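You operate a simulated robot arm through the tools that you are given. There is no shell and no other tool. Be economical: measure what you need, move in short steps, check, and stop when the job is done.

You run a simulated two-armed robot. Do the job below in one go: nothing can be reset, and whatever is moved stays where it is left.

Task
Pump the yellow water from the top row into the tank.
Fine: valves 1 and 2 stand open; open valve 3, give the pump three strokes, then shut all three; the other valves end shut.

Only the result counts: the job must be done as asked and must still hold three seconds after the hand-in. Knocking over, shifting, dropping, spilling or breaking anything else fails it.

Robot
Two 7-joint arms with fingered hands on one trunk, on a carriage that runs on a rail from [-9, -1267] to [4, 613] (x, y) and turns from -2.199 to 3.613 rad about z. Base frame: it is fixed where the carriage stands at the start and does not move with it; the origin is on the floor, on the carriage's upright axis, x ahead of it, y to its left, z up. Units: mm, rad, N and s.
The left shoulder is at the start at [70, 188, 1398], the right one opposite. With the tool pointing down near the work surface each hand reaches from about 100 to 820 mm from the robot's upright axis, wherever it stands, measured 20 degrees to its own side. Places, roughly: number eight handle [800, 100, 900]; number five handle [800, 200, 1100]; number four handle [800, 400, 1100]; number nine handle [800, -100, 900]; number one handle [800, 300, 1300]; number seven handle [800, 300, 900]; number six handle [800, 0, 1100]; number three handle [800, -100, 1300]; number two handle [800, 100, 1300]; pump button [700, 600, 1300]. Payload 4 kg a hand.
Tool frame (each hand has its own): the origin (TCP) lies between the finger pads and is the grasp point; the fingertips stand 26 mm ahead of it; z points along the fingers, y is the line along which they close. Largest opening 132 mm; the body of the gripper starts 73 mm behind the TCP. The gripper is a hand of 4 fingers: y runs from the thumb to the fingers, the wrist lies at [0, 0, -224] in the tool frame, and closing takes about 1.5 s.
Orientation is that of the tool frame in the base frame, as a unit quaternion [x, y, z, w]. With the fingers straight down and closing along the base's y, the tool's x points along the base's -x, its y along +y and its z along -z.

Tools
- The arms move only by the tool jog_arm. It takes "left_moves", "right_moves" or both (then of equal length, played together; a hand with none holds still); each is text: rows parted by semicolons, each of 7 numbers parted by spaces: the shift along the base's x, y, z in cm, then the turn, a rotation vector about the base's x, y, z in rad, then the finger opening in cm, from 0 to 13.2. In form: x y z ax ay az gripper; .... A call has 1 to 20 rows; each row is the pose to reach, as a shift and turn from the pose commanded when the call began. Each row takes 0.2 s and may step no farther than 50 mm and 0.15 rad from the row before; otherwise, or with a gripper value out of range, the whole call is refused. A pose out of reach is approached as far as the arm can. The call stops where the force on the tool passes 70 N (or 10 N more than at its start, if that is more) or the arm is blocked; 0.2 s more then pass. The fingers move at their own pace (about 72 mm/s each) and stop on an object; they squeeze with about 31 N. The grip force told is the motor's: it shows also when the fingers shut on nothing. Time passes only in rows, and 0.2 s behind the last, so rows that repeat a pose let the fingers close. The reply holds the time, the measured pose of the TCP, the force on the tool along the base axes, the opening and the grip force, in the units named above and with some noise, with the torque about the TCP (base axes, N m) and any sound that the robot's microphone picked up, and new pictures: "show" is both (left out), scene, wrist or none (wrist: the cameras of the hands that moved).
- Cameras (640 x 400 px; columns grow to the right, rows downward): "scene" is now at [126, 45.9, 1631.6]; the picture's right is [0.53, -0.85, 0.00], its down [-0.46, -0.29, -0.84] and it looks along [0.71, 0.44, -0.55] (base axes); focal length 278 px, centre (320, 200). "left" rides on the left gripper at [-73, 6, -94] in its tool frame; the picture's right is [-0.08, -1.00, 0.00], its down [0.78, -0.06, -0.62] and it looks along [0.61, -0.05, 0.79] (tool axes); focal length 230 px, centre (320, 200). "right" rides on the right gripper at [73, 6, -94] in its tool frame; the picture's right is [-0.08, 1.00, 0.00], its down [-0.78, -0.06, -0.62] and it looks along [-0.61, -0.05, 0.79] (tool axes); focal length 230 px, centre (320, 200). There is no depth. A picture from a camera that has moved, and an enlarged one, comes with that camera's place and axes in the base frame and with its lens.
- lift_body(by): slides the trunk up (or, below 0, down) by that many mm; the arms and the scene camera ride with it, the base frame stays. It gives what a move gives, with no picture.
- roll_base(legs): drives the robot by 1 to 6 legs, each [ahead, left, turn to the left] in mm, mm and rad, along the robot's own axes; the way and the turn of a leg run together, so that a leg with both is an arc; at most 1500 mm and 3.142 rad a leg. The arms and the cameras ride along, it lands a little off, and it stops where it bumps. It keeps to its track: a leg is cut to what the track allows. It gives what a move gives, and a new picture of the scene camera.
- grasp_type(shape, hand): the hand has 4 fingers and takes this shape, open, in about a second: jaw (thumb against the fingers, like two jaws); tri (thumb and two fingers); tip (a fingertip pinch); poke (one finger out to press); point (the index stretched); flat (the hand flat); cup (the hand cupped); fist (a fist). The gripper value then closes the fingers along that shape, each until it touches; the sizes above hold for jaw. It gives what a move gives, with no picture.
- aim_head(pan, tilt): turns the head with the scene camera to pan (to the left, within 1.501 rad either way) and tilt (down, from -0.506 to 1.204), counted from straight ahead of the robot. It gives what a move gives, and a new picture of the scene camera.
- zoom(camera, box): a new picture of the part [left, top, right, bottom] of that camera's present view, enlarged. The clock stands still meanwhile.
- close_job(): hands the job in; it is judged then, once.

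Go step by step. Nothing tells you exact positions but the pictures and the camera data: compare them with the known pose of the tool, close in by small moves and look again before you grip or let go. The budget is 120 turns and 260 pictures, counting those below and the enlarged ones. Unless the task says otherwise, let go and move clear before handing in.

The tools are called as a command line: name --argument value ..., lists and objects as JSON in quotes. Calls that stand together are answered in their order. jog_arm: Moves the arms, as the interface text tells. Its arguments: {"type":"object","properties":{"left_moves":{"type":"string"},"right_moves":{"type":"string"},"show":{"type":"string","enum":["both","scene","wrist","none"]}},"required":[]} The other tools are called the same way: lift_body (by) slides the trunk up or down; grasp_type (shape, hand) gives the hand a shape; roll_base (legs) drives the base; aim_head (pan, tilt) turns the head that bears the scene camera; zoom (camera, box) takes an enlarged picture of a part of a camera's view; close_job () hands the job in.

At the start:

```text
time: 0.0
left_position: [293.7, 285.8, 1498.1]
left_orientation: [0.0, 1.0, 0.0, -0.001]
left_ft_force: [0.8, -0.4, 0.8]
left_moment: [0.02, 0.02, -0.03]
left_gripper_width: 131.5
left_finger_force: 0.1
left_shape: jaw
right_position: [483.6, 13.1, 1484.6]
right_orientation: [0.0, 1.0, 0.0, 0.001]
right_ft_force: [-1.0, 0.7, 0.7]
right_moment: [0.02, -0.01, 0.01]
right_gripper_width: 131.7
right_finger_force: 0.0
right_shape: jaw
trunk travel left (down, up): [-875.0, 65.0]
robot x, y, heading: [-0.0, 1.8, -0.001]
head pan, tilt: [0.553, 0.578]
```

scene: 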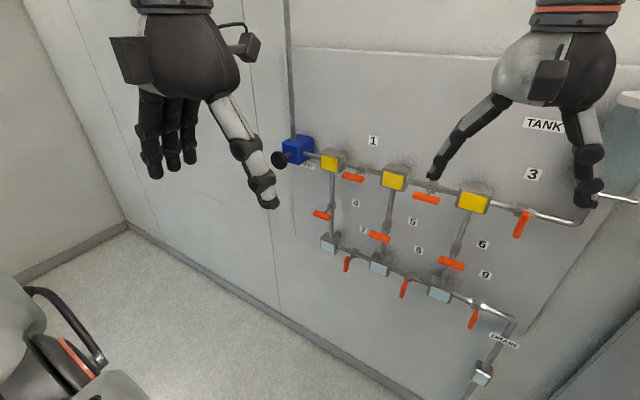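
right: 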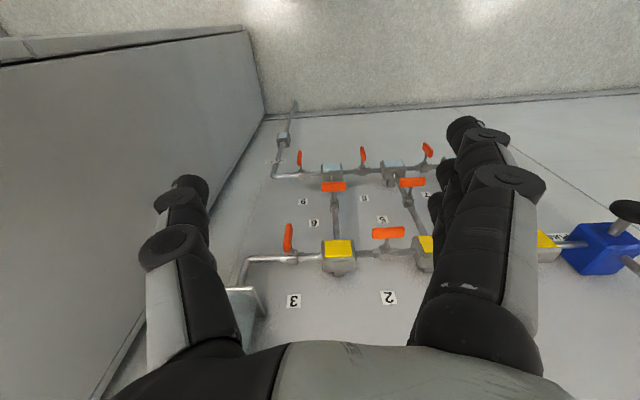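
left: 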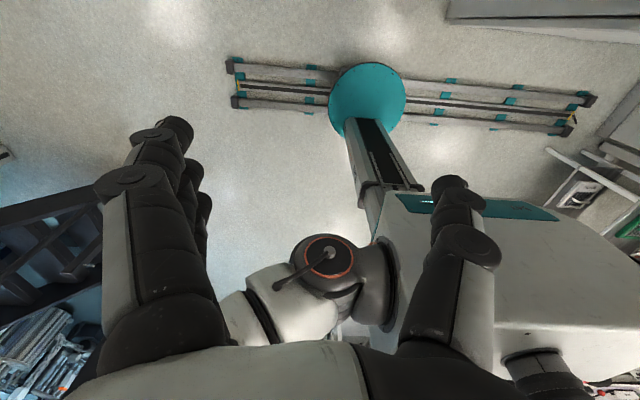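

The panel with nine valves is ahead, with the pump (blue) at left. I'll look closer at the handle states first.

zoom --camera "scene" --box '[260, 110, 580, 310]'

zoom --camera "scene" --box '[260, 120, 400, 220]'

zoom --camera "right" --box '[220, 100, 540, 320]'

```text
2.00 times, centred on (420, 210) of scene
camera zoom: at [126.0, 45.9, 1631.6], right [0.53, -0.85, 0.0], down [-0.46, -0.29, -0.84], along [0.71, 0.44, -0.55], focal length 556 px, centre (120, 180)
```

zoom: 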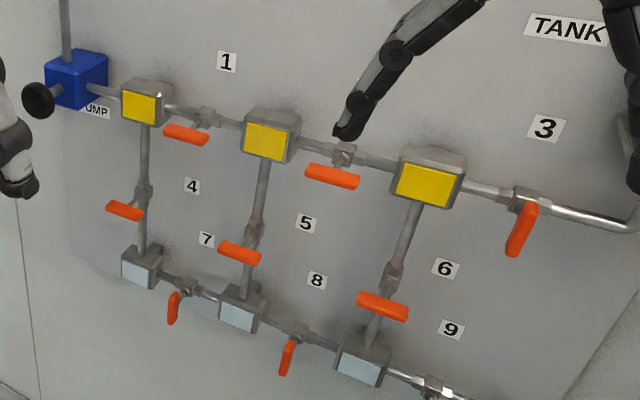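

```text
4.00 times, centred on (330, 170) of scene
camera zoom: at [126.0, 45.9, 1631.6], right [0.53, -0.85, 0.0], down [-0.46, -0.29, -0.84], along [0.71, 0.44, -0.55], focal length 1111 px, centre (280, 320)
```

zoom: 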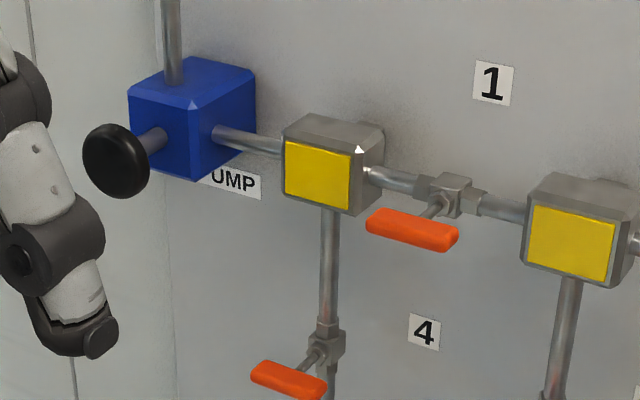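

```text
1.82 times, centred on (380, 210) of right
camera zoom: at [412.7, 18.6, 1579.9], right [0.08, 1.0, 0.0], down [0.78, -0.06, 0.62], along [0.61, -0.05, -0.79], focal length 418 px, centre (211, 182)
```

zoom: 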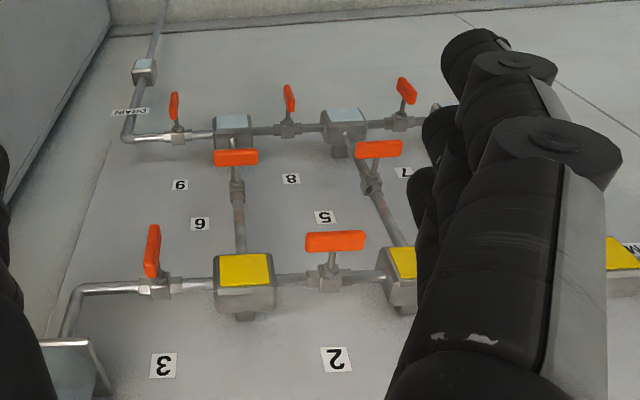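

Levers are centred T‑handles at about x 750, z 1260: no. 1 at y 327, no. 2 at y 127, no. 3 at y −73; 1 and 2 lie along the pipe (open), all others across (shut). I turn the right hand to point forward, stopping short of lever 3.

jog_arm --right_moves "1 -0.8 -2 0 -0.143 0 13.2;2 -1.6 -4 0 -0.286 0 13.2;3 -2.4 -6 0 -0.428 0 13.2;4 -3.2 -8 0 -0.571 0 13.2;5 -4 -10 0 -0.714 0 13.2;6 -4.8 -12 0 -0.857 0 11;7 -5.6 -14 0 -1.0 0 10;8 -6.4 -16 0 -1.142 0 9;9 -7.2 -18 0 -1.285 0 8;10 -8 -20 0 -1.428 0 8;11 -8.6 -22.3 0 -1.571 0 8;11 -8.6 -22.3 0 -1.571 0 8" --show "both"

```text
time: 2.8
left_position: [259.7, 351.4, 1490.5]
left_orientation: [-0.011, 1.0, -0.019, 0.01]
left_ft_force: [-1.6, -0.6, -0.3]
left_moment: [0.05, -0.11, 0.02]
left_gripper_width: 131.9
left_finger_force: 0.0
left_shape: jaw
right_position: [565.1, 14.8, 1280.9]
right_orientation: [-0.031, 0.698, 0.015, 0.715]
right_ft_force: [-0.8, -0.1, -0.5]
right_moment: [0.0, 0.03, -0.02]
right_gripper_width: 80.3
right_finger_force: 0.0
right_shape: jaw
trunk travel left (down, up): [-875.0, 65.0]
robot x, y, heading: [3.2, 5.6, 0.019]
head pan, tilt: [0.553, 0.578]
stopped in row 12 (right hand): the arm was blocked; the commanded pose is now the measured one
camera scene: at [96.3, 112.5, 1630.4], right [0.54, -0.84, 0.04], down [-0.44, -0.33, -0.83], along [0.71, 0.43, -0.55], focal length 278 px, centre (320, 200)
camera right: at [475.0, 11.8, 1207.1], right [-0.07, 1.0, 0.05], down [-0.63, -0.08, 0.77], along [0.77, 0.02, 0.63], focal length 230 px, centre (320, 200)
```

scene: 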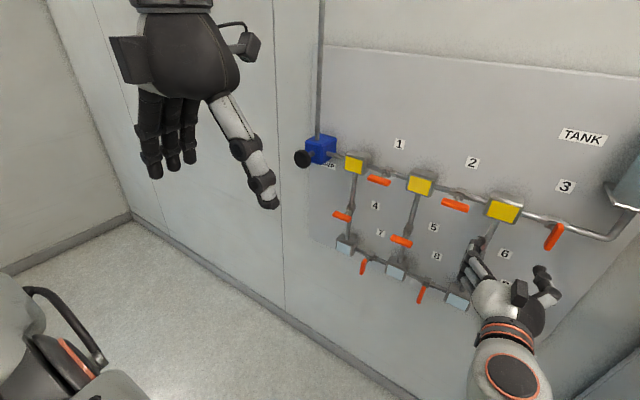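
right: 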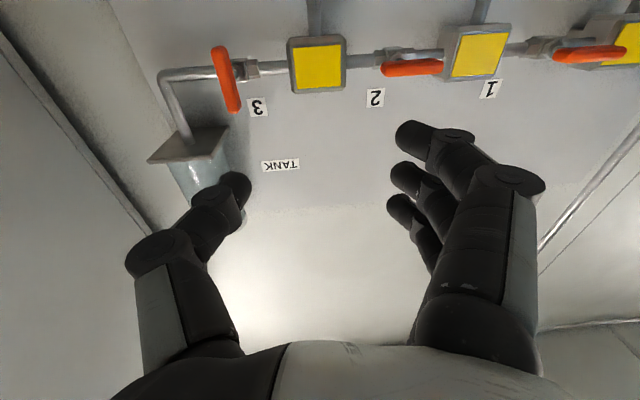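

The right arm's elbow seems to press against something on the right, leaning the robot. I back off to the left and look.

jog_arm --right_moves "-1 3 2 0 0 0 8;-2 6 4 0 0 0 8;-3 8 6 0 0 0 8;-3 8 6 0 0 0 8" --show "none"

aim_head --pan -0.9 --tilt 0.5

```text
time: 3.8
left_position: [286.9, 291.0, 1498.2]
left_orientation: [-0.006, 1.0, -0.001, 0.002]
left_ft_force: [-1.5, -0.3, 0.5]
left_moment: [-0.01, -0.03, -0.03]
left_gripper_width: 131.9
left_finger_force: 0.0
left_shape: jaw
right_position: [556.8, 31.5, 1325.9]
right_orientation: [-0.009, 0.705, 0.015, 0.709]
right_ft_force: [-1.1, -0.1, -0.7]
right_moment: [0.03, 0.01, 0.01]
right_gripper_width: 80.1
right_finger_force: 0.1
right_shape: jaw
trunk travel left (down, up): [-875.0, 65.0]
robot x, y, heading: [0.6, -0.4, 0.005]
head pan, tilt: [0.553, 0.578]
```

```text
time: 5.4
left_position: [289.9, 289.7, 1497.1]
left_orientation: [-0.005, 1.0, 0.0, 0.0]
left_ft_force: [-0.1, 0.3, -0.5]
left_moment: [0.0, -0.01, 0.01]
left_gripper_width: 132.0
left_finger_force: 0.0
left_shape: jaw
right_position: [559.2, 29.1, 1325.9]
right_orientation: [-0.009, 0.706, 0.015, 0.708]
right_ft_force: [-0.1, -0.2, 0.5]
right_moment: [0.05, -0.04, -0.03]
right_gripper_width: 80.1
right_finger_force: 0.1
right_shape: jaw
trunk travel left (down, up): [-875.0, 65.0]
robot x, y, heading: [-2.7, 1.2, 0.012]
head pan, tilt: [-0.901, 0.499]
camera scene: at [107.3, -70.2, 1638.7], right [-0.78, -0.63, 0.0], down [-0.3, 0.37, -0.88], along [0.55, -0.68, -0.48], focal length 278 px, centre (320, 200)
```

scene: 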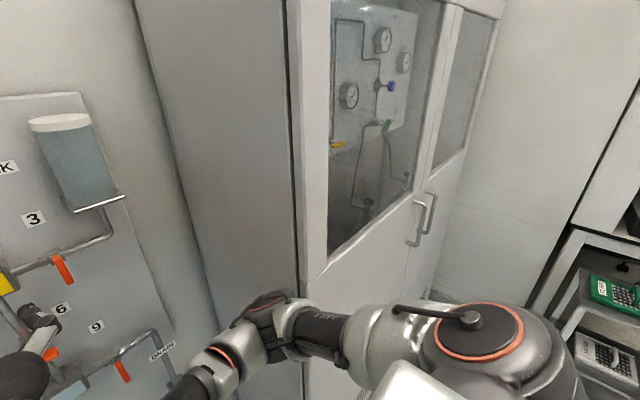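

A cabinet stands to the right; the right elbow touched it. I slide the robot 300 mm left to give the elbow room.

roll_base --legs '[[0, 300, 0]]'

aim_head --pan -0.2 --tilt 0.5

```text
time: 7.4
left_position: [292.0, 590.7, 1498.0]
left_orientation: [-0.004, 1.0, 0.0, 0.0]
left_ft_force: [0.1, -0.3, 0.2]
left_moment: [0.04, 0.0, 0.0]
left_gripper_width: 131.8
left_finger_force: 0.0
left_shape: jaw
right_position: [561.8, 329.5, 1325.7]
right_orientation: [-0.008, 0.706, 0.015, 0.708]
right_ft_force: [-0.4, 0.4, 1.5]
right_moment: [0.01, 0.02, 0.0]
right_gripper_width: 80.4
right_finger_force: 0.1
right_shape: jaw
trunk travel left (down, up): [-875.0, 65.0]
robot x, y, heading: [1.0, 304.2, 0.011]
head pan, tilt: [-0.901, 0.499]
camera scene: at [109.6, 230.1, 1638.5], right [-0.78, -0.63, 0.0], down [-0.3, 0.37, -0.88], along [0.55, -0.68, -0.48], focal length 278 px, centre (320, 200)
```

scene: 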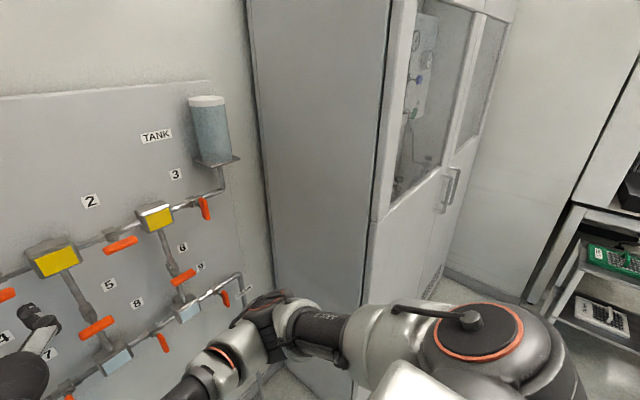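

```text
time: 8.5
left_position: [292.6, 592.0, 1498.5]
left_orientation: [-0.005, 1.0, 0.0, 0.0]
left_ft_force: [0.9, 0.1, -0.4]
left_moment: [-0.01, 0.0, 0.01]
left_gripper_width: 131.9
left_finger_force: 0.1
left_shape: jaw
right_position: [560.9, 331.9, 1325.1]
right_orientation: [-0.01, 0.707, 0.014, 0.708]
right_ft_force: [-0.2, 0.0, 0.7]
right_moment: [-0.01, -0.05, 0.0]
right_gripper_width: 80.0
right_finger_force: 0.0
right_shape: jaw
trunk travel left (down, up): [-875.0, 65.0]
robot x, y, heading: [-1.7, 304.5, 0.01]
head pan, tilt: [-0.201, 0.499]
camera scene: at [141.7, 286.3, 1638.7], right [-0.19, -0.98, 0.0], down [-0.47, 0.09, -0.88], along [0.86, -0.17, -0.48], focal length 278 px, centre (320, 200)
```

scene: 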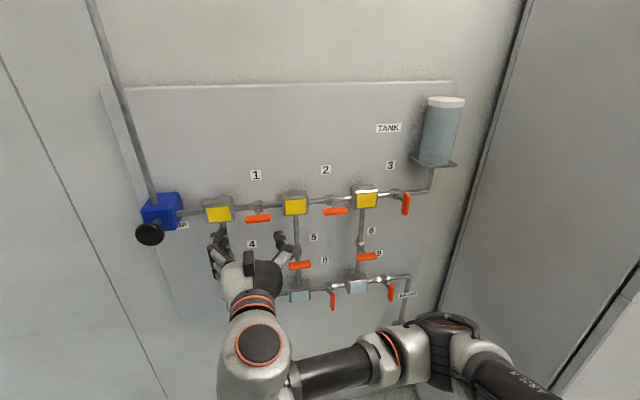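

The view is clear now. I move the hand right and slide the base another 180 mm left, so the arm reaches lever 3 stretched, elbow clear of the cabinet.

jog_arm --right_moves "0 -4 0 0 0 0 8;0 -8 0 0 0 0 8;0 -12 0 0 0 0 8;0 -16 0 0 0 0 8;0 -20 0 0 0 0 8" --show "none"

roll_base --legs '[[0, 180, 0]]'

```text
time: 9.7
left_position: [291.1, 590.8, 1498.4]
left_orientation: [-0.005, 1.0, 0.001, 0.001]
left_ft_force: [0.0, -0.4, -0.1]
left_moment: [-0.01, -0.01, 0.0]
left_gripper_width: 132.0
left_finger_force: 0.1
left_shape: jaw
right_position: [561.5, 127.7, 1326.4]
right_orientation: [-0.008, 0.706, 0.016, 0.708]
right_ft_force: [0.6, 0.8, 0.3]
right_moment: [0.02, 0.02, 0.03]
right_gripper_width: 80.5
right_finger_force: 0.0
right_shape: jaw
trunk travel left (down, up): [-875.0, 65.0]
robot x, y, heading: [1.4, 302.2, 0.013]
head pan, tilt: [-0.201, 0.499]
```

```text
time: 11.2
left_position: [293.8, 767.8, 1499.7]
left_orientation: [-0.004, 1.0, 0.002, 0.0]
left_ft_force: [0.5, -0.6, 0.0]
left_moment: [0.02, -0.03, 0.04]
left_gripper_width: 132.1
left_finger_force: 0.1
left_shape: jaw
right_position: [563.3, 304.4, 1325.6]
right_orientation: [-0.007, 0.706, 0.015, 0.708]
right_ft_force: [0.3, -0.7, 0.0]
right_moment: [0.04, 0.03, 0.05]
right_gripper_width: 80.2
right_finger_force: 0.1
right_shape: jaw
trunk travel left (down, up): [-875.0, 65.0]
robot x, y, heading: [7.1, 484.9, 0.007]
head pan, tilt: [-0.201, 0.499]
camera scene: at [143.1, 460.9, 1638.6], right [-0.19, -0.98, 0.0], down [-0.47, 0.1, -0.88], along [0.86, -0.17, -0.48], focal length 278 px, centre (320, 200)
```

scene: 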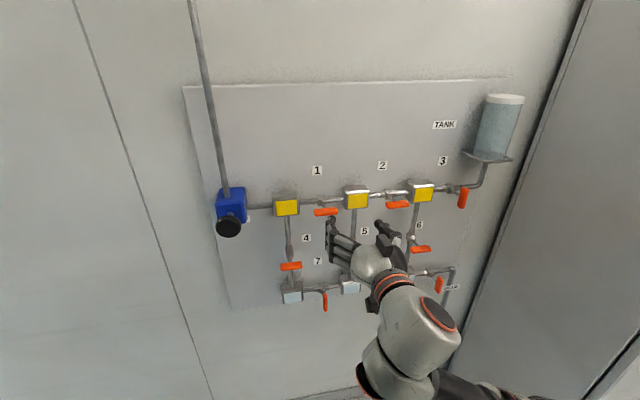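

Now to in front of lever 3 (600, −73, 1261).

jog_arm --right_moves "0 -4.5 -1 0 0 0 8;0 -9 -2 0 0 0 8;0 -13.5 -3 0 0 0 8;0 -18 -4 0 0 0 8;1 -22.5 -5 0 0 0 8;2 -27 -6 0 0 0 8;3 -31.5 -6.4 0 0 0 8;4 -35.5 -6.4 0 0 0 8;4 -37.7 -6.4 0 0 0 8;4 -37.7 -6.4 0 0 0 8" --show "both"

```text
time: 13.4
left_position: [293.0, 773.0, 1497.4]
left_orientation: [-0.004, 1.0, 0.0, 0.0]
left_ft_force: [0.7, 0.0, -1.4]
left_moment: [-0.02, 0.02, 0.02]
left_gripper_width: 132.0
left_finger_force: 0.0
left_shape: jaw
right_position: [603.7, -66.7, 1262.2]
right_orientation: [-0.009, 0.706, 0.014, 0.708]
right_ft_force: [0.0, -0.4, 0.9]
right_moment: [-0.02, 0.0, 0.0]
right_gripper_width: 80.2
right_finger_force: 0.0
right_shape: jaw
trunk travel left (down, up): [-875.0, 65.0]
robot x, y, heading: [6.6, 485.8, 0.006]
head pan, tilt: [-0.201, 0.499]
camera scene: at [142.8, 466.8, 1638.7], right [-0.19, -0.98, 0.0], down [-0.47, 0.09, -0.88], along [0.86, -0.17, -0.48], focal length 278 px, centre (320, 200)
camera right: at [512.1, -63.7, 1189.1], right [-0.03, 1.0, 0.09], down [-0.62, -0.09, 0.78], along [0.79, -0.03, 0.62], focal length 230 px, centre (320, 200)
```

scene: 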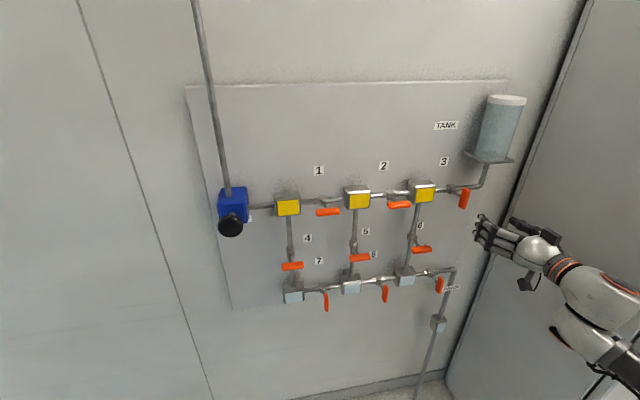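
right: 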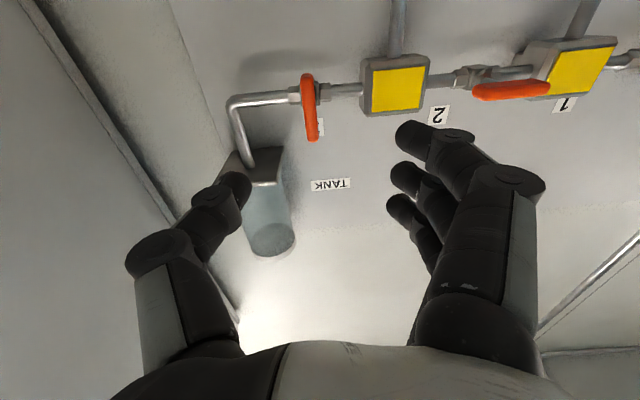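

Clear. Narrow to 55 mm and advance to x≈700, then check alignment.

jog_arm --right_moves "3 -0.6 -0.2 0 0 0 5.5;6 -0.6 -0.2 0 0 0 5.5;9 -0.6 -0.2 0 0 0 5.5;9 -0.6 -0.2 0 0 0 5.5" --show "both"

zoom --camera "right" --box '[160, 20, 480, 220]'

zoom --camera "scene" --box '[380, 150, 540, 250]'

```text
time: 14.4
left_position: [293.0, 772.1, 1498.1]
left_orientation: [-0.004, 1.0, 0.0, 0.0]
left_ft_force: [0.2, -0.6, -0.1]
left_moment: [-0.01, 0.01, 0.0]
left_gripper_width: 131.9
left_finger_force: 0.2
left_shape: jaw
right_position: [690.8, -74.7, 1259.1]
right_orientation: [-0.007, 0.706, 0.013, 0.708]
right_ft_force: [0.7, -0.7, -0.1]
right_moment: [-0.03, 0.0, 0.01]
right_gripper_width: 55.8
right_finger_force: 0.1
right_shape: jaw
trunk travel left (down, up): [-875.0, 65.0]
robot x, y, heading: [7.1, 485.0, 0.009]
head pan, tilt: [-0.201, 0.499]
camera scene: at [142.6, 465.8, 1638.7], right [-0.19, -0.98, 0.0], down [-0.47, 0.09, -0.88], along [0.86, -0.17, -0.48], focal length 278 px, centre (320, 200)
camera right: at [599.7, -71.8, 1186.1], right [-0.03, 1.0, 0.09], down [-0.62, -0.09, 0.78], along [0.79, -0.03, 0.62], focal length 230 px, centre (320, 200)
```

scene: 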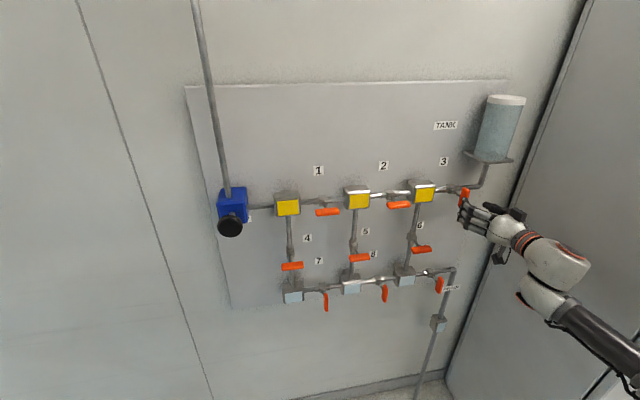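
right: 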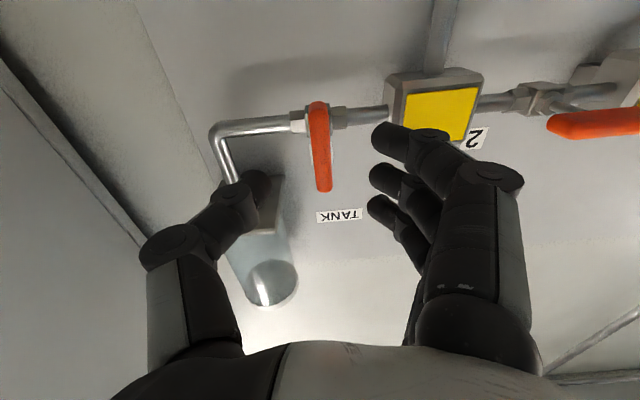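

```text
2.00 times, centred on (320, 120) of right
camera zoom: at [599.7, -71.8, 1186.1], right [-0.03, 1.0, 0.09], down [-0.62, -0.09, 0.78], along [0.79, -0.03, 0.62], focal length 460 px, centre (320, 360)
```

zoom: 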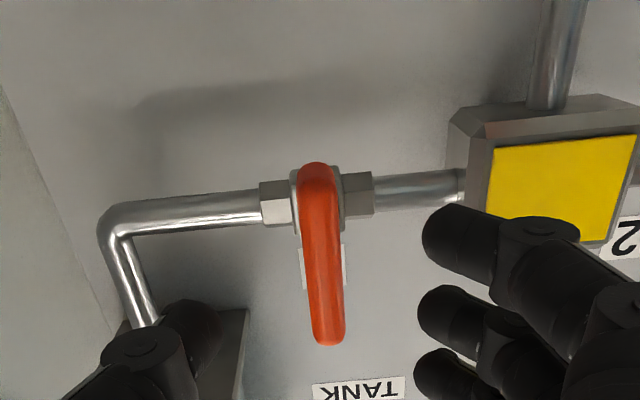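

```text
4.00 times, centred on (460, 200) of scene
camera zoom: at [142.6, 465.8, 1638.7], right [-0.19, -0.98, 0.0], down [-0.47, 0.09, -0.88], along [0.86, -0.17, -0.48], focal length 1111 px, centre (-240, 200)
```

zoom: 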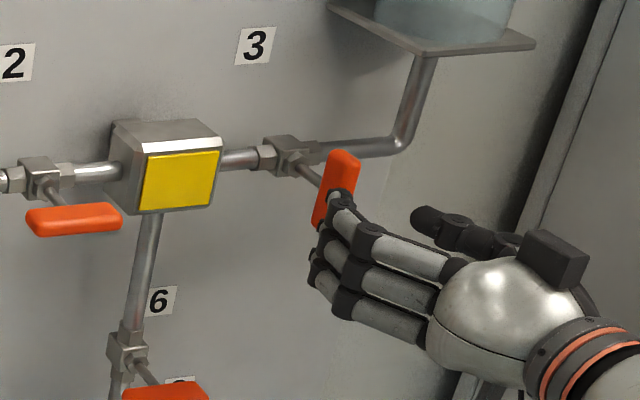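

Aligned (lever centre ≈ [750, −72, 1261]). I advance 50 mm and close on the lever.

jog_arm --right_moves "2 0.2 0.2 0 0 0 5.5;4 0.2 0.2 0 0 0 5.5;5 0.2 0.2 0 0 0 5.5;5 0.2 0.2 0 0 0 5.5;5 0.2 0.2 0 0 0 3;5 0.2 0.2 0 0 0 1;5 0.2 0.2 0 0 0 0;5 0.2 0.2 0 0 0 0;5 0.2 0.2 0 0 0 0;5 0.2 0.2 0 0 0 0" --show "both"

zoom --camera "scene" --box '[380, 150, 540, 250]'

```text
time: 16.6
left_position: [294.3, 772.1, 1497.7]
left_orientation: [-0.003, 1.0, 0.0, 0.0]
left_ft_force: [0.2, 0.8, 0.1]
left_moment: [-0.01, 0.0, 0.0]
left_gripper_width: 132.0
left_finger_force: 0.0
left_shape: jaw
right_position: [743.5, -73.9, 1261.7]
right_orientation: [-0.007, 0.706, 0.013, 0.708]
right_ft_force: [1.6, 1.1, 0.7]
right_moment: [-0.04, 0.0, 0.02]
right_gripper_width: 7.6
right_finger_force: 30.4
right_shape: jaw
trunk travel left (down, up): [-875.0, 65.0]
robot x, y, heading: [4.6, 485.4, 0.007]
head pan, tilt: [-0.201, 0.499]
camera scene: at [143.5, 466.3, 1638.6], right [-0.19, -0.98, 0.0], down [-0.47, 0.09, -0.88], along [0.86, -0.17, -0.48], focal length 278 px, centre (320, 200)
camera right: at [651.5, -68.9, 1188.8], right [-0.03, 1.0, 0.09], down [-0.62, -0.09, 0.78], along [0.79, -0.03, 0.62], focal length 230 px, centre (320, 200)
```

scene: 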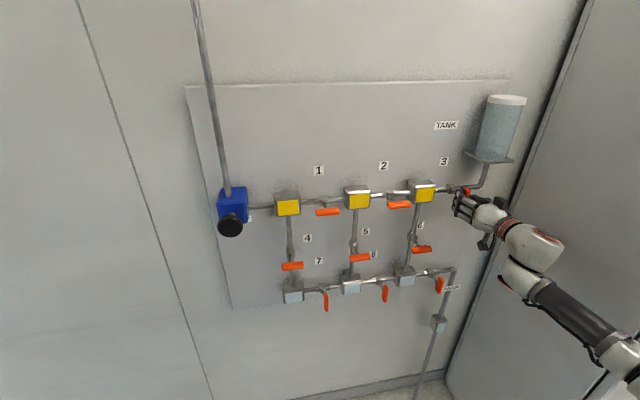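
right: 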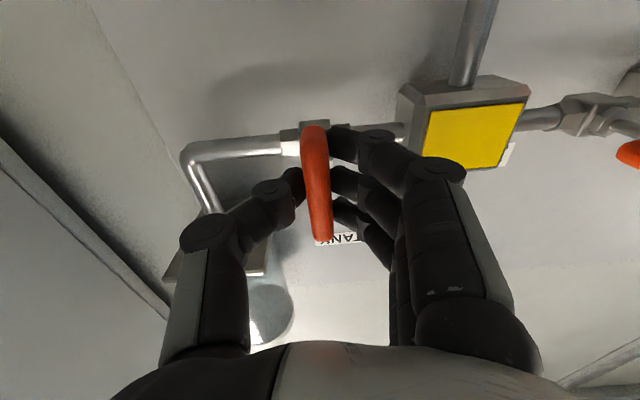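

```text
4.00 times, centred on (460, 200) of scene
camera zoom: at [143.5, 466.3, 1638.6], right [-0.19, -0.98, 0.0], down [-0.47, 0.09, -0.88], along [0.86, -0.17, -0.48], focal length 1111 px, centre (-240, 200)
```

zoom: 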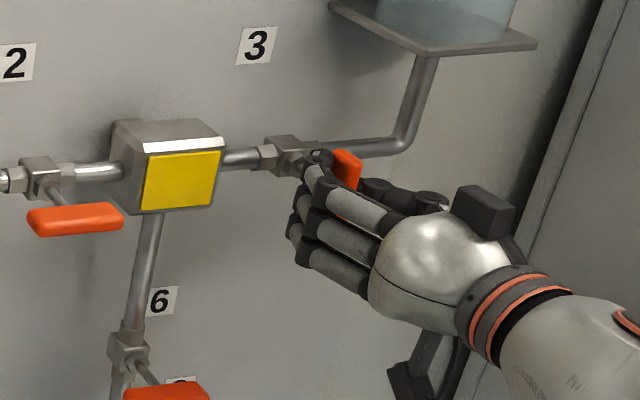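

Gripped. I try a small turn about x to feel which way the valve goes.

jog_arm --right_moves "0 0 0 0.1 0 0 0;0 0 0 0.2 0 0 0;0 0 0 0.3 0 0 0;0 0 0 0.3 0 0 0" --show "wrist"

```text
time: 17.6
left_position: [292.9, 772.0, 1499.1]
left_orientation: [-0.003, 1.0, 0.0, 0.0]
left_ft_force: [0.6, -0.7, 0.0]
left_moment: [-0.03, 0.01, 0.0]
left_gripper_width: 131.8
left_finger_force: 0.0
left_shape: jaw
right_position: [745.0, -71.9, 1261.5]
right_orientation: [0.099, 0.696, 0.119, 0.701]
right_ft_force: [-2.8, -0.6, -1.7]
right_moment: [-1.06, -0.2, 0.05]
right_gripper_width: 7.9
right_finger_force: 31.3
right_shape: jaw
trunk travel left (down, up): [-875.0, 65.0]
robot x, y, heading: [6.1, 486.1, 0.004]
head pan, tilt: [-0.201, 0.499]
camera right: at [651.5, -47.2, 1193.1], right [-0.03, 0.93, 0.38], down [-0.62, -0.31, 0.72], along [0.79, -0.21, 0.58], focal length 230 px, centre (320, 200)
```

right: 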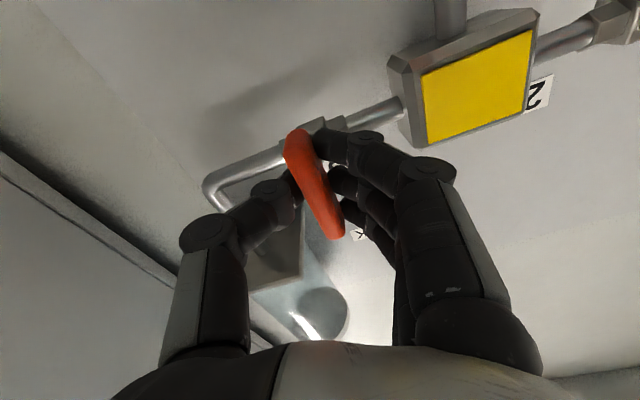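

The lever stayed (stop on that side). Try the other way.

jog_arm --right_moves "0 0 0 -0.15 0 0 0;0 0 0 -0.3 0 0 0;0 0 0 -0.45 0 0 0;0 0 0 -0.6 0 0 0;0 0 0 -0.7 0 0 0;0 0 0 -0.7 0 0 0" --show "wrist"

```text
time: 19.0
left_position: [293.9, 771.8, 1497.6]
left_orientation: [-0.004, 1.0, 0.0, 0.001]
left_ft_force: [0.0, 0.3, 0.6]
left_moment: [-0.01, 0.0, 0.01]
left_gripper_width: 132.2
left_finger_force: 0.1
left_shape: jaw
right_position: [743.7, -71.2, 1260.4]
right_orientation: [-0.148, 0.695, -0.128, 0.692]
right_ft_force: [-4.1, 0.3, -4.0]
right_moment: [-0.01, 0.16, 0.04]
right_gripper_width: 8.0
right_finger_force: 30.9
right_shape: jaw
trunk travel left (down, up): [-875.0, 65.0]
robot x, y, heading: [2.1, 483.4, 0.008]
head pan, tilt: [-0.201, 0.499]
camera right: at [651.7, -97.0, 1193.2], right [-0.03, 0.95, -0.31], down [-0.62, 0.23, 0.75], along [0.79, 0.21, 0.58], focal length 230 px, centre (320, 200)
```

right: 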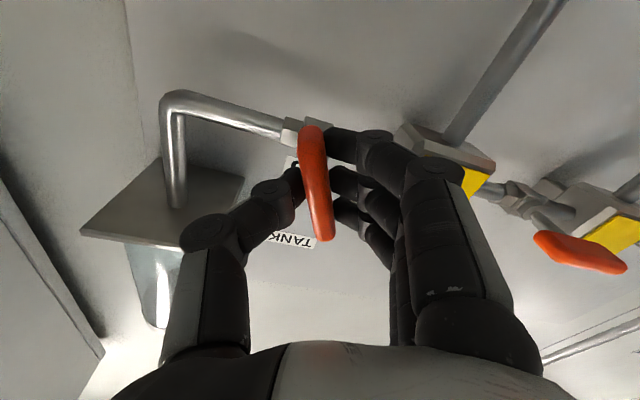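

It turns freely this way. Continue to horizontal.

jog_arm --right_moves "0 0 0 -0.14 0 0 0;0 0 0 -0.28 0 0 0;0 0 0 -0.42 0 0 0;0 0 0 -0.56 0 0 0;0 0 0 -0.7 0 0 0;0 0 0 -0.84 0 0 0;0 0 0 -0.98 0 0 0;0 0 0 -1.1 0 0 0;0 0 0 -1.2 0 0 0;0 0 0 -1.25 0 0 0;0 0 0 -1.25 0 0 0" --show "both"

```text
time: 21.4
left_position: [294.4, 772.6, 1498.1]
left_orientation: [-0.004, 1.0, 0.0, 0.0]
left_ft_force: [-0.5, 0.3, 0.4]
left_moment: [-0.01, 0.02, 0.02]
left_gripper_width: 132.2
left_finger_force: 0.0
left_shape: jaw
right_position: [743.5, -71.8, 1260.3]
right_orientation: [0.526, -0.488, 0.509, -0.475]
right_ft_force: [-7.7, 6.6, -12.9]
right_moment: [0.44, 0.37, -0.07]
right_gripper_width: 7.6
right_finger_force: 31.5
right_shape: jaw
trunk travel left (down, up): [-875.0, 65.0]
robot x, y, heading: [5.4, 484.4, 0.007]
head pan, tilt: [-0.201, 0.499]
camera scene: at [143.0, 466.4, 1638.6], right [-0.19, -0.98, 0.0], down [-0.47, 0.09, -0.88], along [0.86, -0.17, -0.48], focal length 278 px, centre (320, 200)
camera right: at [652.1, -144.6, 1264.2], right [-0.03, 0.01, -1.0], down [-0.62, 0.79, 0.02], along [0.79, 0.62, -0.02], focal length 230 px, centre (320, 200)
```

scene: 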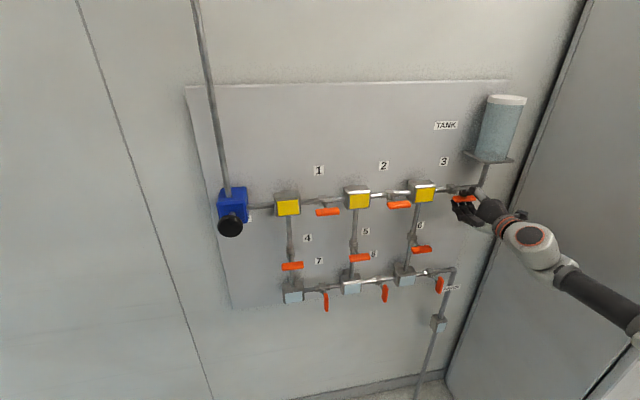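
right: 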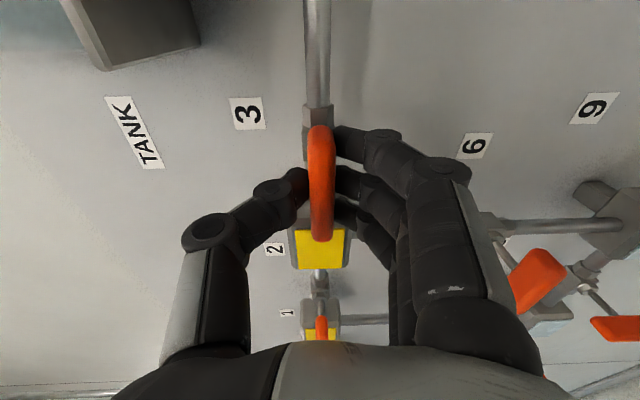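

Lever 3 lies along the pipe. A small extra nudge to seat it, then release and back off.

jog_arm --right_moves "0 0 0 -0.1 0 0 0;0 0 0 -0.1 0 0 0" --show "none"

zoom --camera "scene" --box '[380, 150, 540, 250]'

```text
time: 22.0
left_position: [294.2, 772.5, 1498.3]
left_orientation: [-0.004, 1.0, 0.0, 0.0]
left_ft_force: [-0.1, 0.1, -0.2]
left_moment: [-0.02, -0.04, 0.0]
left_gripper_width: 131.9
left_finger_force: 0.1
left_shape: jaw
right_position: [743.4, -70.8, 1260.7]
right_orientation: [0.548, -0.463, 0.533, -0.448]
right_ft_force: [-8.2, 8.9, -13.1]
right_moment: [0.71, 0.41, -0.16]
right_gripper_width: 8.1
right_finger_force: 31.2
right_shape: jaw
trunk travel left (down, up): [-875.0, 65.0]
robot x, y, heading: [2.5, 483.7, 0.007]
head pan, tilt: [-0.201, 0.499]
```

```text
4.00 times, centred on (460, 200) of scene
camera zoom: at [143.3, 466.7, 1638.6], right [-0.19, -0.98, 0.0], down [-0.47, 0.09, -0.88], along [0.86, -0.17, -0.48], focal length 1111 px, centre (-240, 200)
```

zoom: 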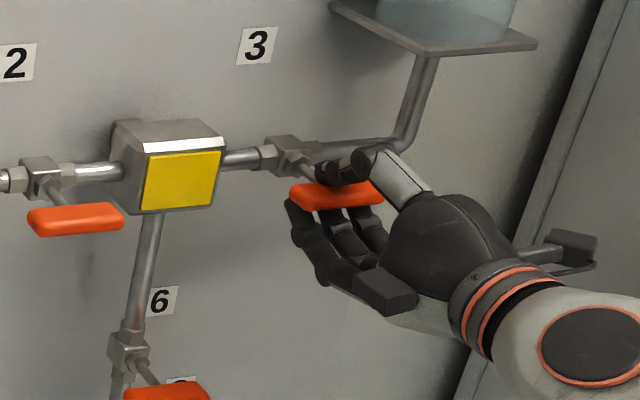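

Valve 3 open. Release and retreat straight back 120 mm.

jog_arm --right_moves "0 0 0 0 0 0 2;0 0 0 0 0 0 5;0 0 0 0 0 0 5.5;0 0 0 0 0 0 5.5;-3 0 0 0 0 0 5.5;-6 0 0 0 0 0 5.5;-9 0 0 0 0 0 5.5;-12 0 0 0 0 0 5.5;-12 0 0 0 0 0 5.5" --show "none"

zoom --camera "scene" --box '[380, 150, 540, 250]'

zoom --camera "scene" --box '[180, 150, 340, 250]'

```text
time: 24.0
left_position: [294.5, 771.9, 1497.7]
left_orientation: [-0.004, 1.0, 0.0, 0.001]
left_ft_force: [-0.1, -0.4, 0.4]
left_moment: [0.02, 0.0, -0.01]
left_gripper_width: 131.9
left_finger_force: 0.1
left_shape: jaw
right_position: [625.6, -70.7, 1263.4]
right_orientation: [0.548, -0.463, 0.534, -0.448]
right_ft_force: [0.2, 0.2, -0.2]
right_moment: [-0.01, -0.03, -0.02]
right_gripper_width: 55.0
right_finger_force: 0.0
right_shape: jaw
trunk travel left (down, up): [-875.0, 65.0]
robot x, y, heading: [3.1, 482.2, 0.01]
head pan, tilt: [-0.201, 0.499]
```

```text
4.00 times, centred on (460, 200) of scene
camera zoom: at [143.5, 465.9, 1638.7], right [-0.19, -0.98, 0.0], down [-0.47, 0.09, -0.88], along [0.86, -0.17, -0.48], focal length 1111 px, centre (-240, 200)
```

zoom: 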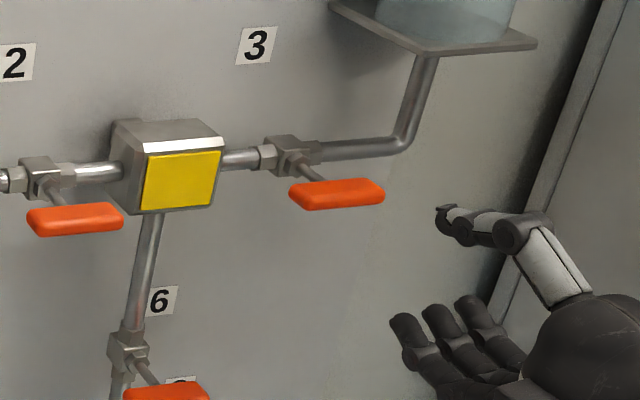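

```text
4.00 times, centred on (260, 200) of scene
camera zoom: at [143.5, 465.9, 1638.7], right [-0.19, -0.98, 0.0], down [-0.47, 0.09, -0.88], along [0.86, -0.17, -0.48], focal length 1111 px, centre (560, 200)
```

zoom: 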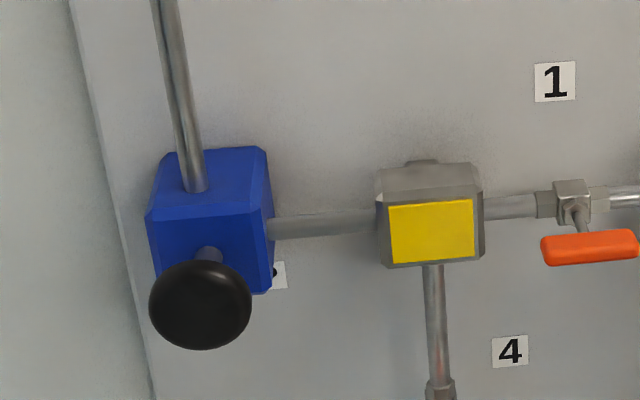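

Valve 3 is open. The pump knob triangulates to about [726, 570, 1263]. I bring the left hand, pointing forward with closed fingers, in front of it.

jog_arm --left_moves "2.5 -1.8 -2 0 -0.143 0 13.2;5 -3.6 -4 0 -0.286 0 13.2;7.5 -5.4 -6 0 -0.428 0 11;10 -7.2 -8 0 -0.571 0 9;12.5 -9 -10 0 -0.714 0 7;15 -10.8 -12 0 -0.857 0 5;17.5 -12.6 -14 0 -1.0 0 3;20 -14.4 -16 0 -1.142 0 1;22.5 -16.2 -18 0 -1.285 0 0;25 -18 -21 0 -1.428 0 0;27 -20.2 -23.4 0 -1.571 0 0;27 -20.2 -23.4 0 -1.571 0 0" --show "both"

```text
time: 26.6
left_position: [555.1, 640.9, 1368.1]
left_orientation: [-0.003, 0.71, -0.003, 0.704]
left_ft_force: [0.6, 0.5, -0.5]
left_moment: [0.01, -0.03, -0.02]
left_gripper_width: 0.1
left_finger_force: 30.9
left_shape: jaw
left hand out of reach, approached as far as the arm can: row 9, 10, 11, 12
right_position: [625.1, -71.3, 1263.5]
right_orientation: [0.548, -0.463, 0.534, -0.448]
right_ft_force: [-0.4, -0.8, -0.2]
right_moment: [0.0, 0.02, 0.0]
right_gripper_width: 54.9
right_finger_force: 0.1
right_shape: jaw
trunk travel left (down, up): [-875.0, 65.0]
robot x, y, heading: [5.0, 485.5, 0.006]
head pan, tilt: [-0.201, 0.499]
camera scene: at [141.7, 465.7, 1638.8], right [-0.19, -0.98, 0.0], down [-0.47, 0.09, -0.88], along [0.86, -0.17, -0.48], focal length 278 px, centre (320, 200)
camera left: at [461.7, 647.8, 1441.5], right [0.0, -1.0, 0.08], down [-0.62, -0.07, -0.78], along [0.78, -0.05, -0.62], focal length 230 px, centre (320, 200)
```

scene: 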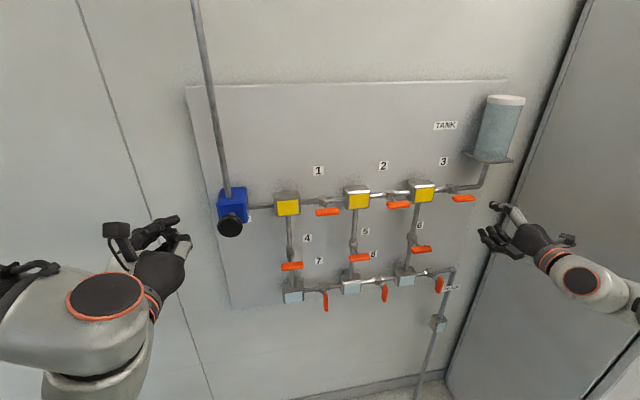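
left: 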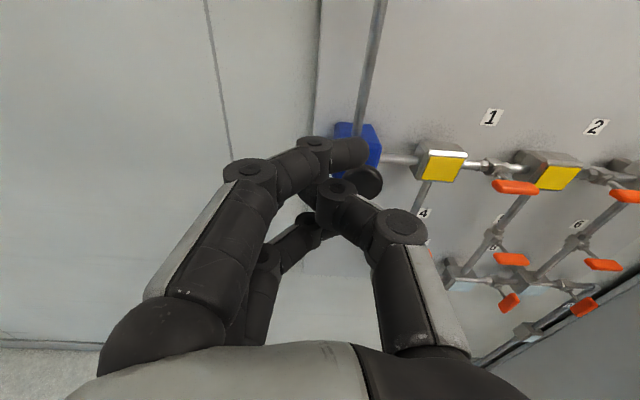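

Orientation is right but the position lags. Continue toward [610, 570, 1264].

jog_arm --left_moves "0 -3 -3 0 0 0 0;0 -5 -6 0 0 0 0;1 -7 -9 0 0 0 0;3 -7 -10.4 0 0 0 0;5.5 -7.1 -10.4 0 0 0 0;5.5 -7.1 -10.4 0 0 0 0" --show "both"

```text
time: 28.0
left_position: [565.2, 634.1, 1375.2]
left_orientation: [-0.003, 0.708, -0.002, 0.706]
left_ft_force: [0.3, 0.3, 0.0]
left_moment: [0.01, -0.01, -0.03]
left_gripper_width: 0.0
left_finger_force: 31.6
left_shape: jaw
left hand out of reach, approached as far as the arm can: row 1, 2, 3, 4, 5, 6
right_position: [625.0, -70.2, 1263.3]
right_orientation: [0.548, -0.463, 0.534, -0.448]
right_ft_force: [0.8, -0.3, 0.5]
right_moment: [0.0, 0.01, 0.0]
right_gripper_width: 54.7
right_finger_force: 0.1
right_shape: jaw
trunk travel left (down, up): [-875.0, 65.0]
robot x, y, heading: [4.7, 484.2, 0.005]
head pan, tilt: [-0.201, 0.499]
camera scene: at [142.8, 466.2, 1638.7], right [-0.19, -0.98, 0.0], down [-0.47, 0.09, -0.88], along [0.86, -0.17, -0.48], focal length 278 px, centre (320, 200)
camera left: at [472.4, 641.1, 1448.1], right [0.0, -1.0, 0.08], down [-0.62, -0.07, -0.78], along [0.78, -0.05, -0.62], focal length 230 px, centre (320, 200)
```

scene: 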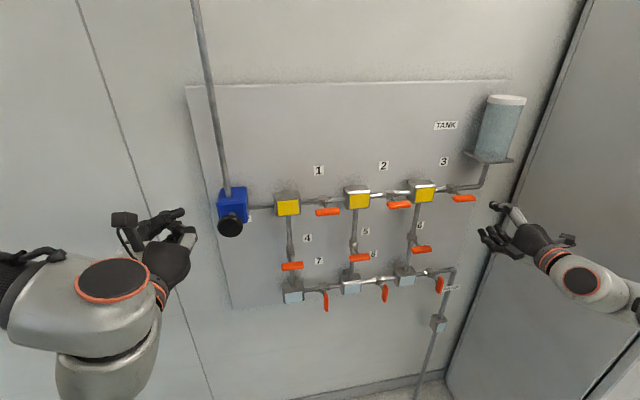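
left: 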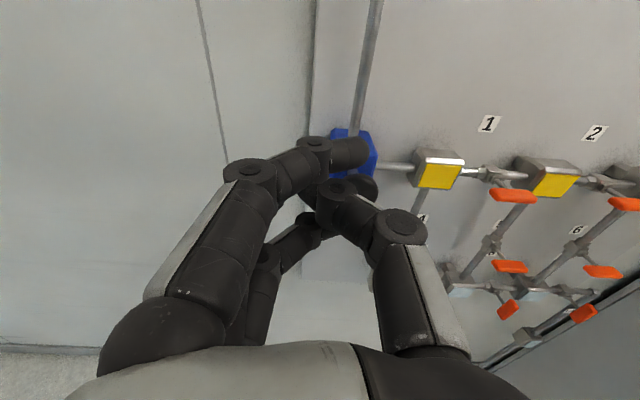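

A joint limit holds the left arm. Roll does not matter for pressing, so I try rolling the hand about its own axis.

jog_arm --left_moves "0 0 0 0.15 0 0 0;0 0 0 0.3 0 0 0;0 0 0 0.45 0 0 0;0 -1 -1 0.6 0 0 0;0 -2 -3 0.75 0 0 0;0 -3 -5 0.9 0 0 0;0 -3 -5 0.9 0 0 0" --show "scene"

```text
time: 29.6
left_position: [559.2, 636.2, 1373.6]
left_orientation: [0.308, 0.639, 0.305, 0.636]
left_ft_force: [-0.1, 0.1, 0.8]
left_moment: [0.02, 0.01, -0.01]
left_gripper_width: 0.1
left_finger_force: 30.6
left_shape: jaw
left hand out of reach, approached as far as the arm can: row 4, 5, 6, 7
right_position: [624.9, -71.0, 1262.9]
right_orientation: [0.548, -0.464, 0.533, -0.447]
right_ft_force: [-0.1, -0.1, -0.4]
right_moment: [0.04, -0.01, 0.02]
right_gripper_width: 54.8
right_finger_force: 0.1
right_shape: jaw
trunk travel left (down, up): [-875.0, 65.0]
robot x, y, heading: [0.3, 483.3, 0.009]
head pan, tilt: [-0.201, 0.499]
camera scene: at [143.0, 466.0, 1638.7], right [-0.19, -0.98, 0.0], down [-0.47, 0.09, -0.88], along [0.86, -0.17, -0.48], focal length 278 px, centre (320, 200)
```

scene: 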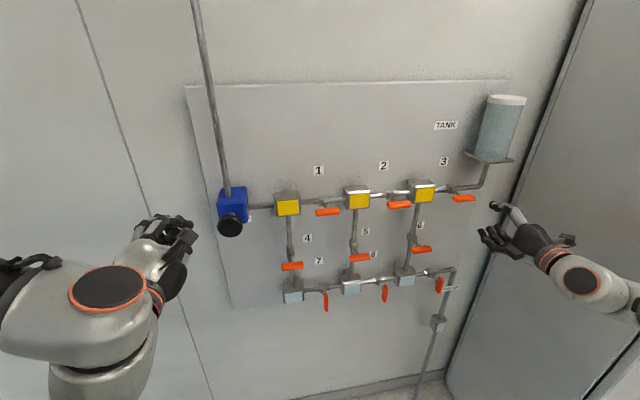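

Roll turned freely but position is still limited. I test plain forward motion.

jog_arm --left_moves "2 0 0 0 0 0 0;4 0 0 0 0 0 0;6 0 0 0 0 0 0;8 0 0 0 0 0 0;8 0 0 0 0 0 0" --show "none"

```text
time: 30.8
left_position: [635.7, 640.2, 1389.0]
left_orientation: [0.306, 0.641, 0.304, 0.635]
left_ft_force: [0.3, -0.4, 0.1]
left_moment: [0.0, 0.0, 0.02]
left_gripper_width: 0.1
left_finger_force: 30.5
left_shape: jaw
left hand out of reach, approached as far as the arm can: row 1, 2, 3, 4, 5
right_position: [625.6, -70.4, 1263.0]
right_orientation: [0.548, -0.463, 0.534, -0.448]
right_ft_force: [0.4, 0.3, -0.3]
right_moment: [0.02, 0.04, 0.01]
right_gripper_width: 54.8
right_finger_force: 0.1
right_shape: jaw
trunk travel left (down, up): [-875.0, 65.0]
robot x, y, heading: [4.2, 486.7, 0.013]
head pan, tilt: [-0.201, 0.499]
```

Forward motion works; only height is limited. So I shift the right hand clear, then lower the trunk 125 mm and slide the base 70 mm right to line the left hand up with the knob.

jog_arm --right_moves "-1 4 0 0 0 0 5.5;-2 8 0 0 0 0 5.5;-3 12 0 0 0 0 5.5;-3 12 0 0 0 0 5.5" --left_moves "-1 0 0 0 0 0 0;-2 0 0 0 0 0 0;-3 0 0 0 0 0 0;-3 0 0 0 0 0 0" --show "none"

lift_body --by -122

roll_base --legs '[[0, -70, 0]]'

aim_head --pan 0.2 --tilt 0.4

```text
time: 31.8
left_position: [606.5, 640.4, 1388.9]
left_orientation: [0.305, 0.638, 0.305, 0.638]
left_ft_force: [0.0, -0.4, -0.3]
left_moment: [0.02, -0.01, -0.04]
left_gripper_width: 0.1
left_finger_force: 31.3
left_shape: jaw
right_position: [598.2, 48.9, 1263.2]
right_orientation: [0.549, -0.463, 0.533, -0.448]
right_ft_force: [0.2, -0.3, 0.0]
right_moment: [0.05, 0.02, 0.0]
right_gripper_width: 54.7
right_finger_force: 0.2
right_shape: jaw
trunk travel left (down, up): [-875.0, 65.0]
robot x, y, heading: [1.4, 482.8, 0.007]
head pan, tilt: [-0.201, 0.499]
```

```text
time: 33.3
left_position: [605.9, 640.3, 1266.8]
left_orientation: [0.305, 0.638, 0.305, 0.638]
left_ft_force: [-0.3, -0.1, -0.4]
left_moment: [0.0, -0.02, 0.0]
left_gripper_width: 0.3
left_finger_force: 31.3
left_shape: jaw
right_position: [597.1, 48.4, 1140.7]
right_orientation: [0.548, -0.463, 0.534, -0.448]
right_ft_force: [0.1, 1.3, 0.2]
right_moment: [-0.04, 0.01, -0.02]
right_gripper_width: 54.8
right_finger_force: 0.0
right_shape: jaw
trunk travel left (down, up): [-753.0, 187.0]
robot x, y, heading: [4.7, 485.0, 0.01]
head pan, tilt: [-0.201, 0.499]
```

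```text
time: 34.4
left_position: [605.0, 574.7, 1267.0]
left_orientation: [0.305, 0.638, 0.304, 0.638]
left_ft_force: [-0.6, 0.1, -0.2]
left_moment: [-0.01, 0.03, -0.02]
left_gripper_width: 0.1
left_finger_force: 31.7
left_shape: jaw
right_position: [596.3, -17.9, 1143.7]
right_orientation: [0.548, -0.463, 0.535, -0.446]
right_ft_force: [0.6, 0.5, -0.3]
right_moment: [0.02, -0.01, -0.07]
right_gripper_width: 55.3
right_finger_force: 0.1
right_shape: jaw
trunk travel left (down, up): [-753.0, 187.0]
robot x, y, heading: [2.4, 415.4, 0.007]
head pan, tilt: [-0.201, 0.499]
camera scene: at [142.5, 401.0, 1516.7], right [-0.19, -0.98, 0.0], down [-0.47, 0.09, -0.88], along [0.86, -0.17, -0.48], focal length 278 px, centre (320, 200)
```

scene: 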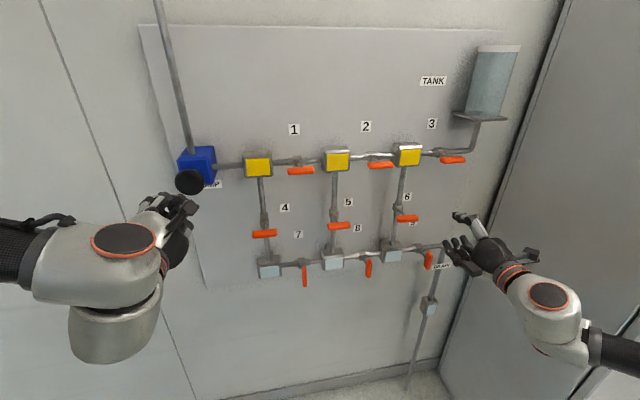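

```text
time: 35.2
left_position: [604.6, 570.5, 1266.8]
left_orientation: [0.307, 0.638, 0.304, 0.638]
left_ft_force: [0.8, -0.3, -0.8]
left_moment: [0.01, 0.01, 0.04]
left_gripper_width: 0.0
left_finger_force: 31.2
left_shape: jaw
right_position: [597.4, -21.7, 1140.8]
right_orientation: [0.548, -0.463, 0.534, -0.447]
right_ft_force: [1.0, 0.5, -0.3]
right_moment: [-0.01, -0.02, 0.01]
right_gripper_width: 54.8
right_finger_force: 0.0
right_shape: jaw
trunk travel left (down, up): [-753.0, 187.0]
robot x, y, heading: [3.9, 417.6, 0.01]
head pan, tilt: [0.201, 0.4]
camera scene: at [143.9, 432.9, 1525.8], right [0.2, -0.98, 0.0], down [-0.38, -0.08, -0.92], along [0.9, 0.19, -0.39], focal length 278 px, centre (320, 200)
```

scene: 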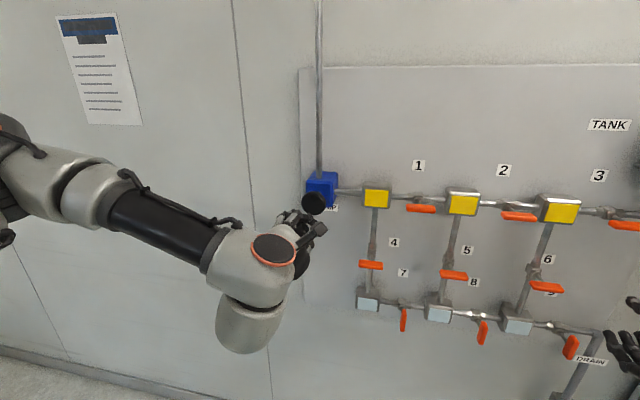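

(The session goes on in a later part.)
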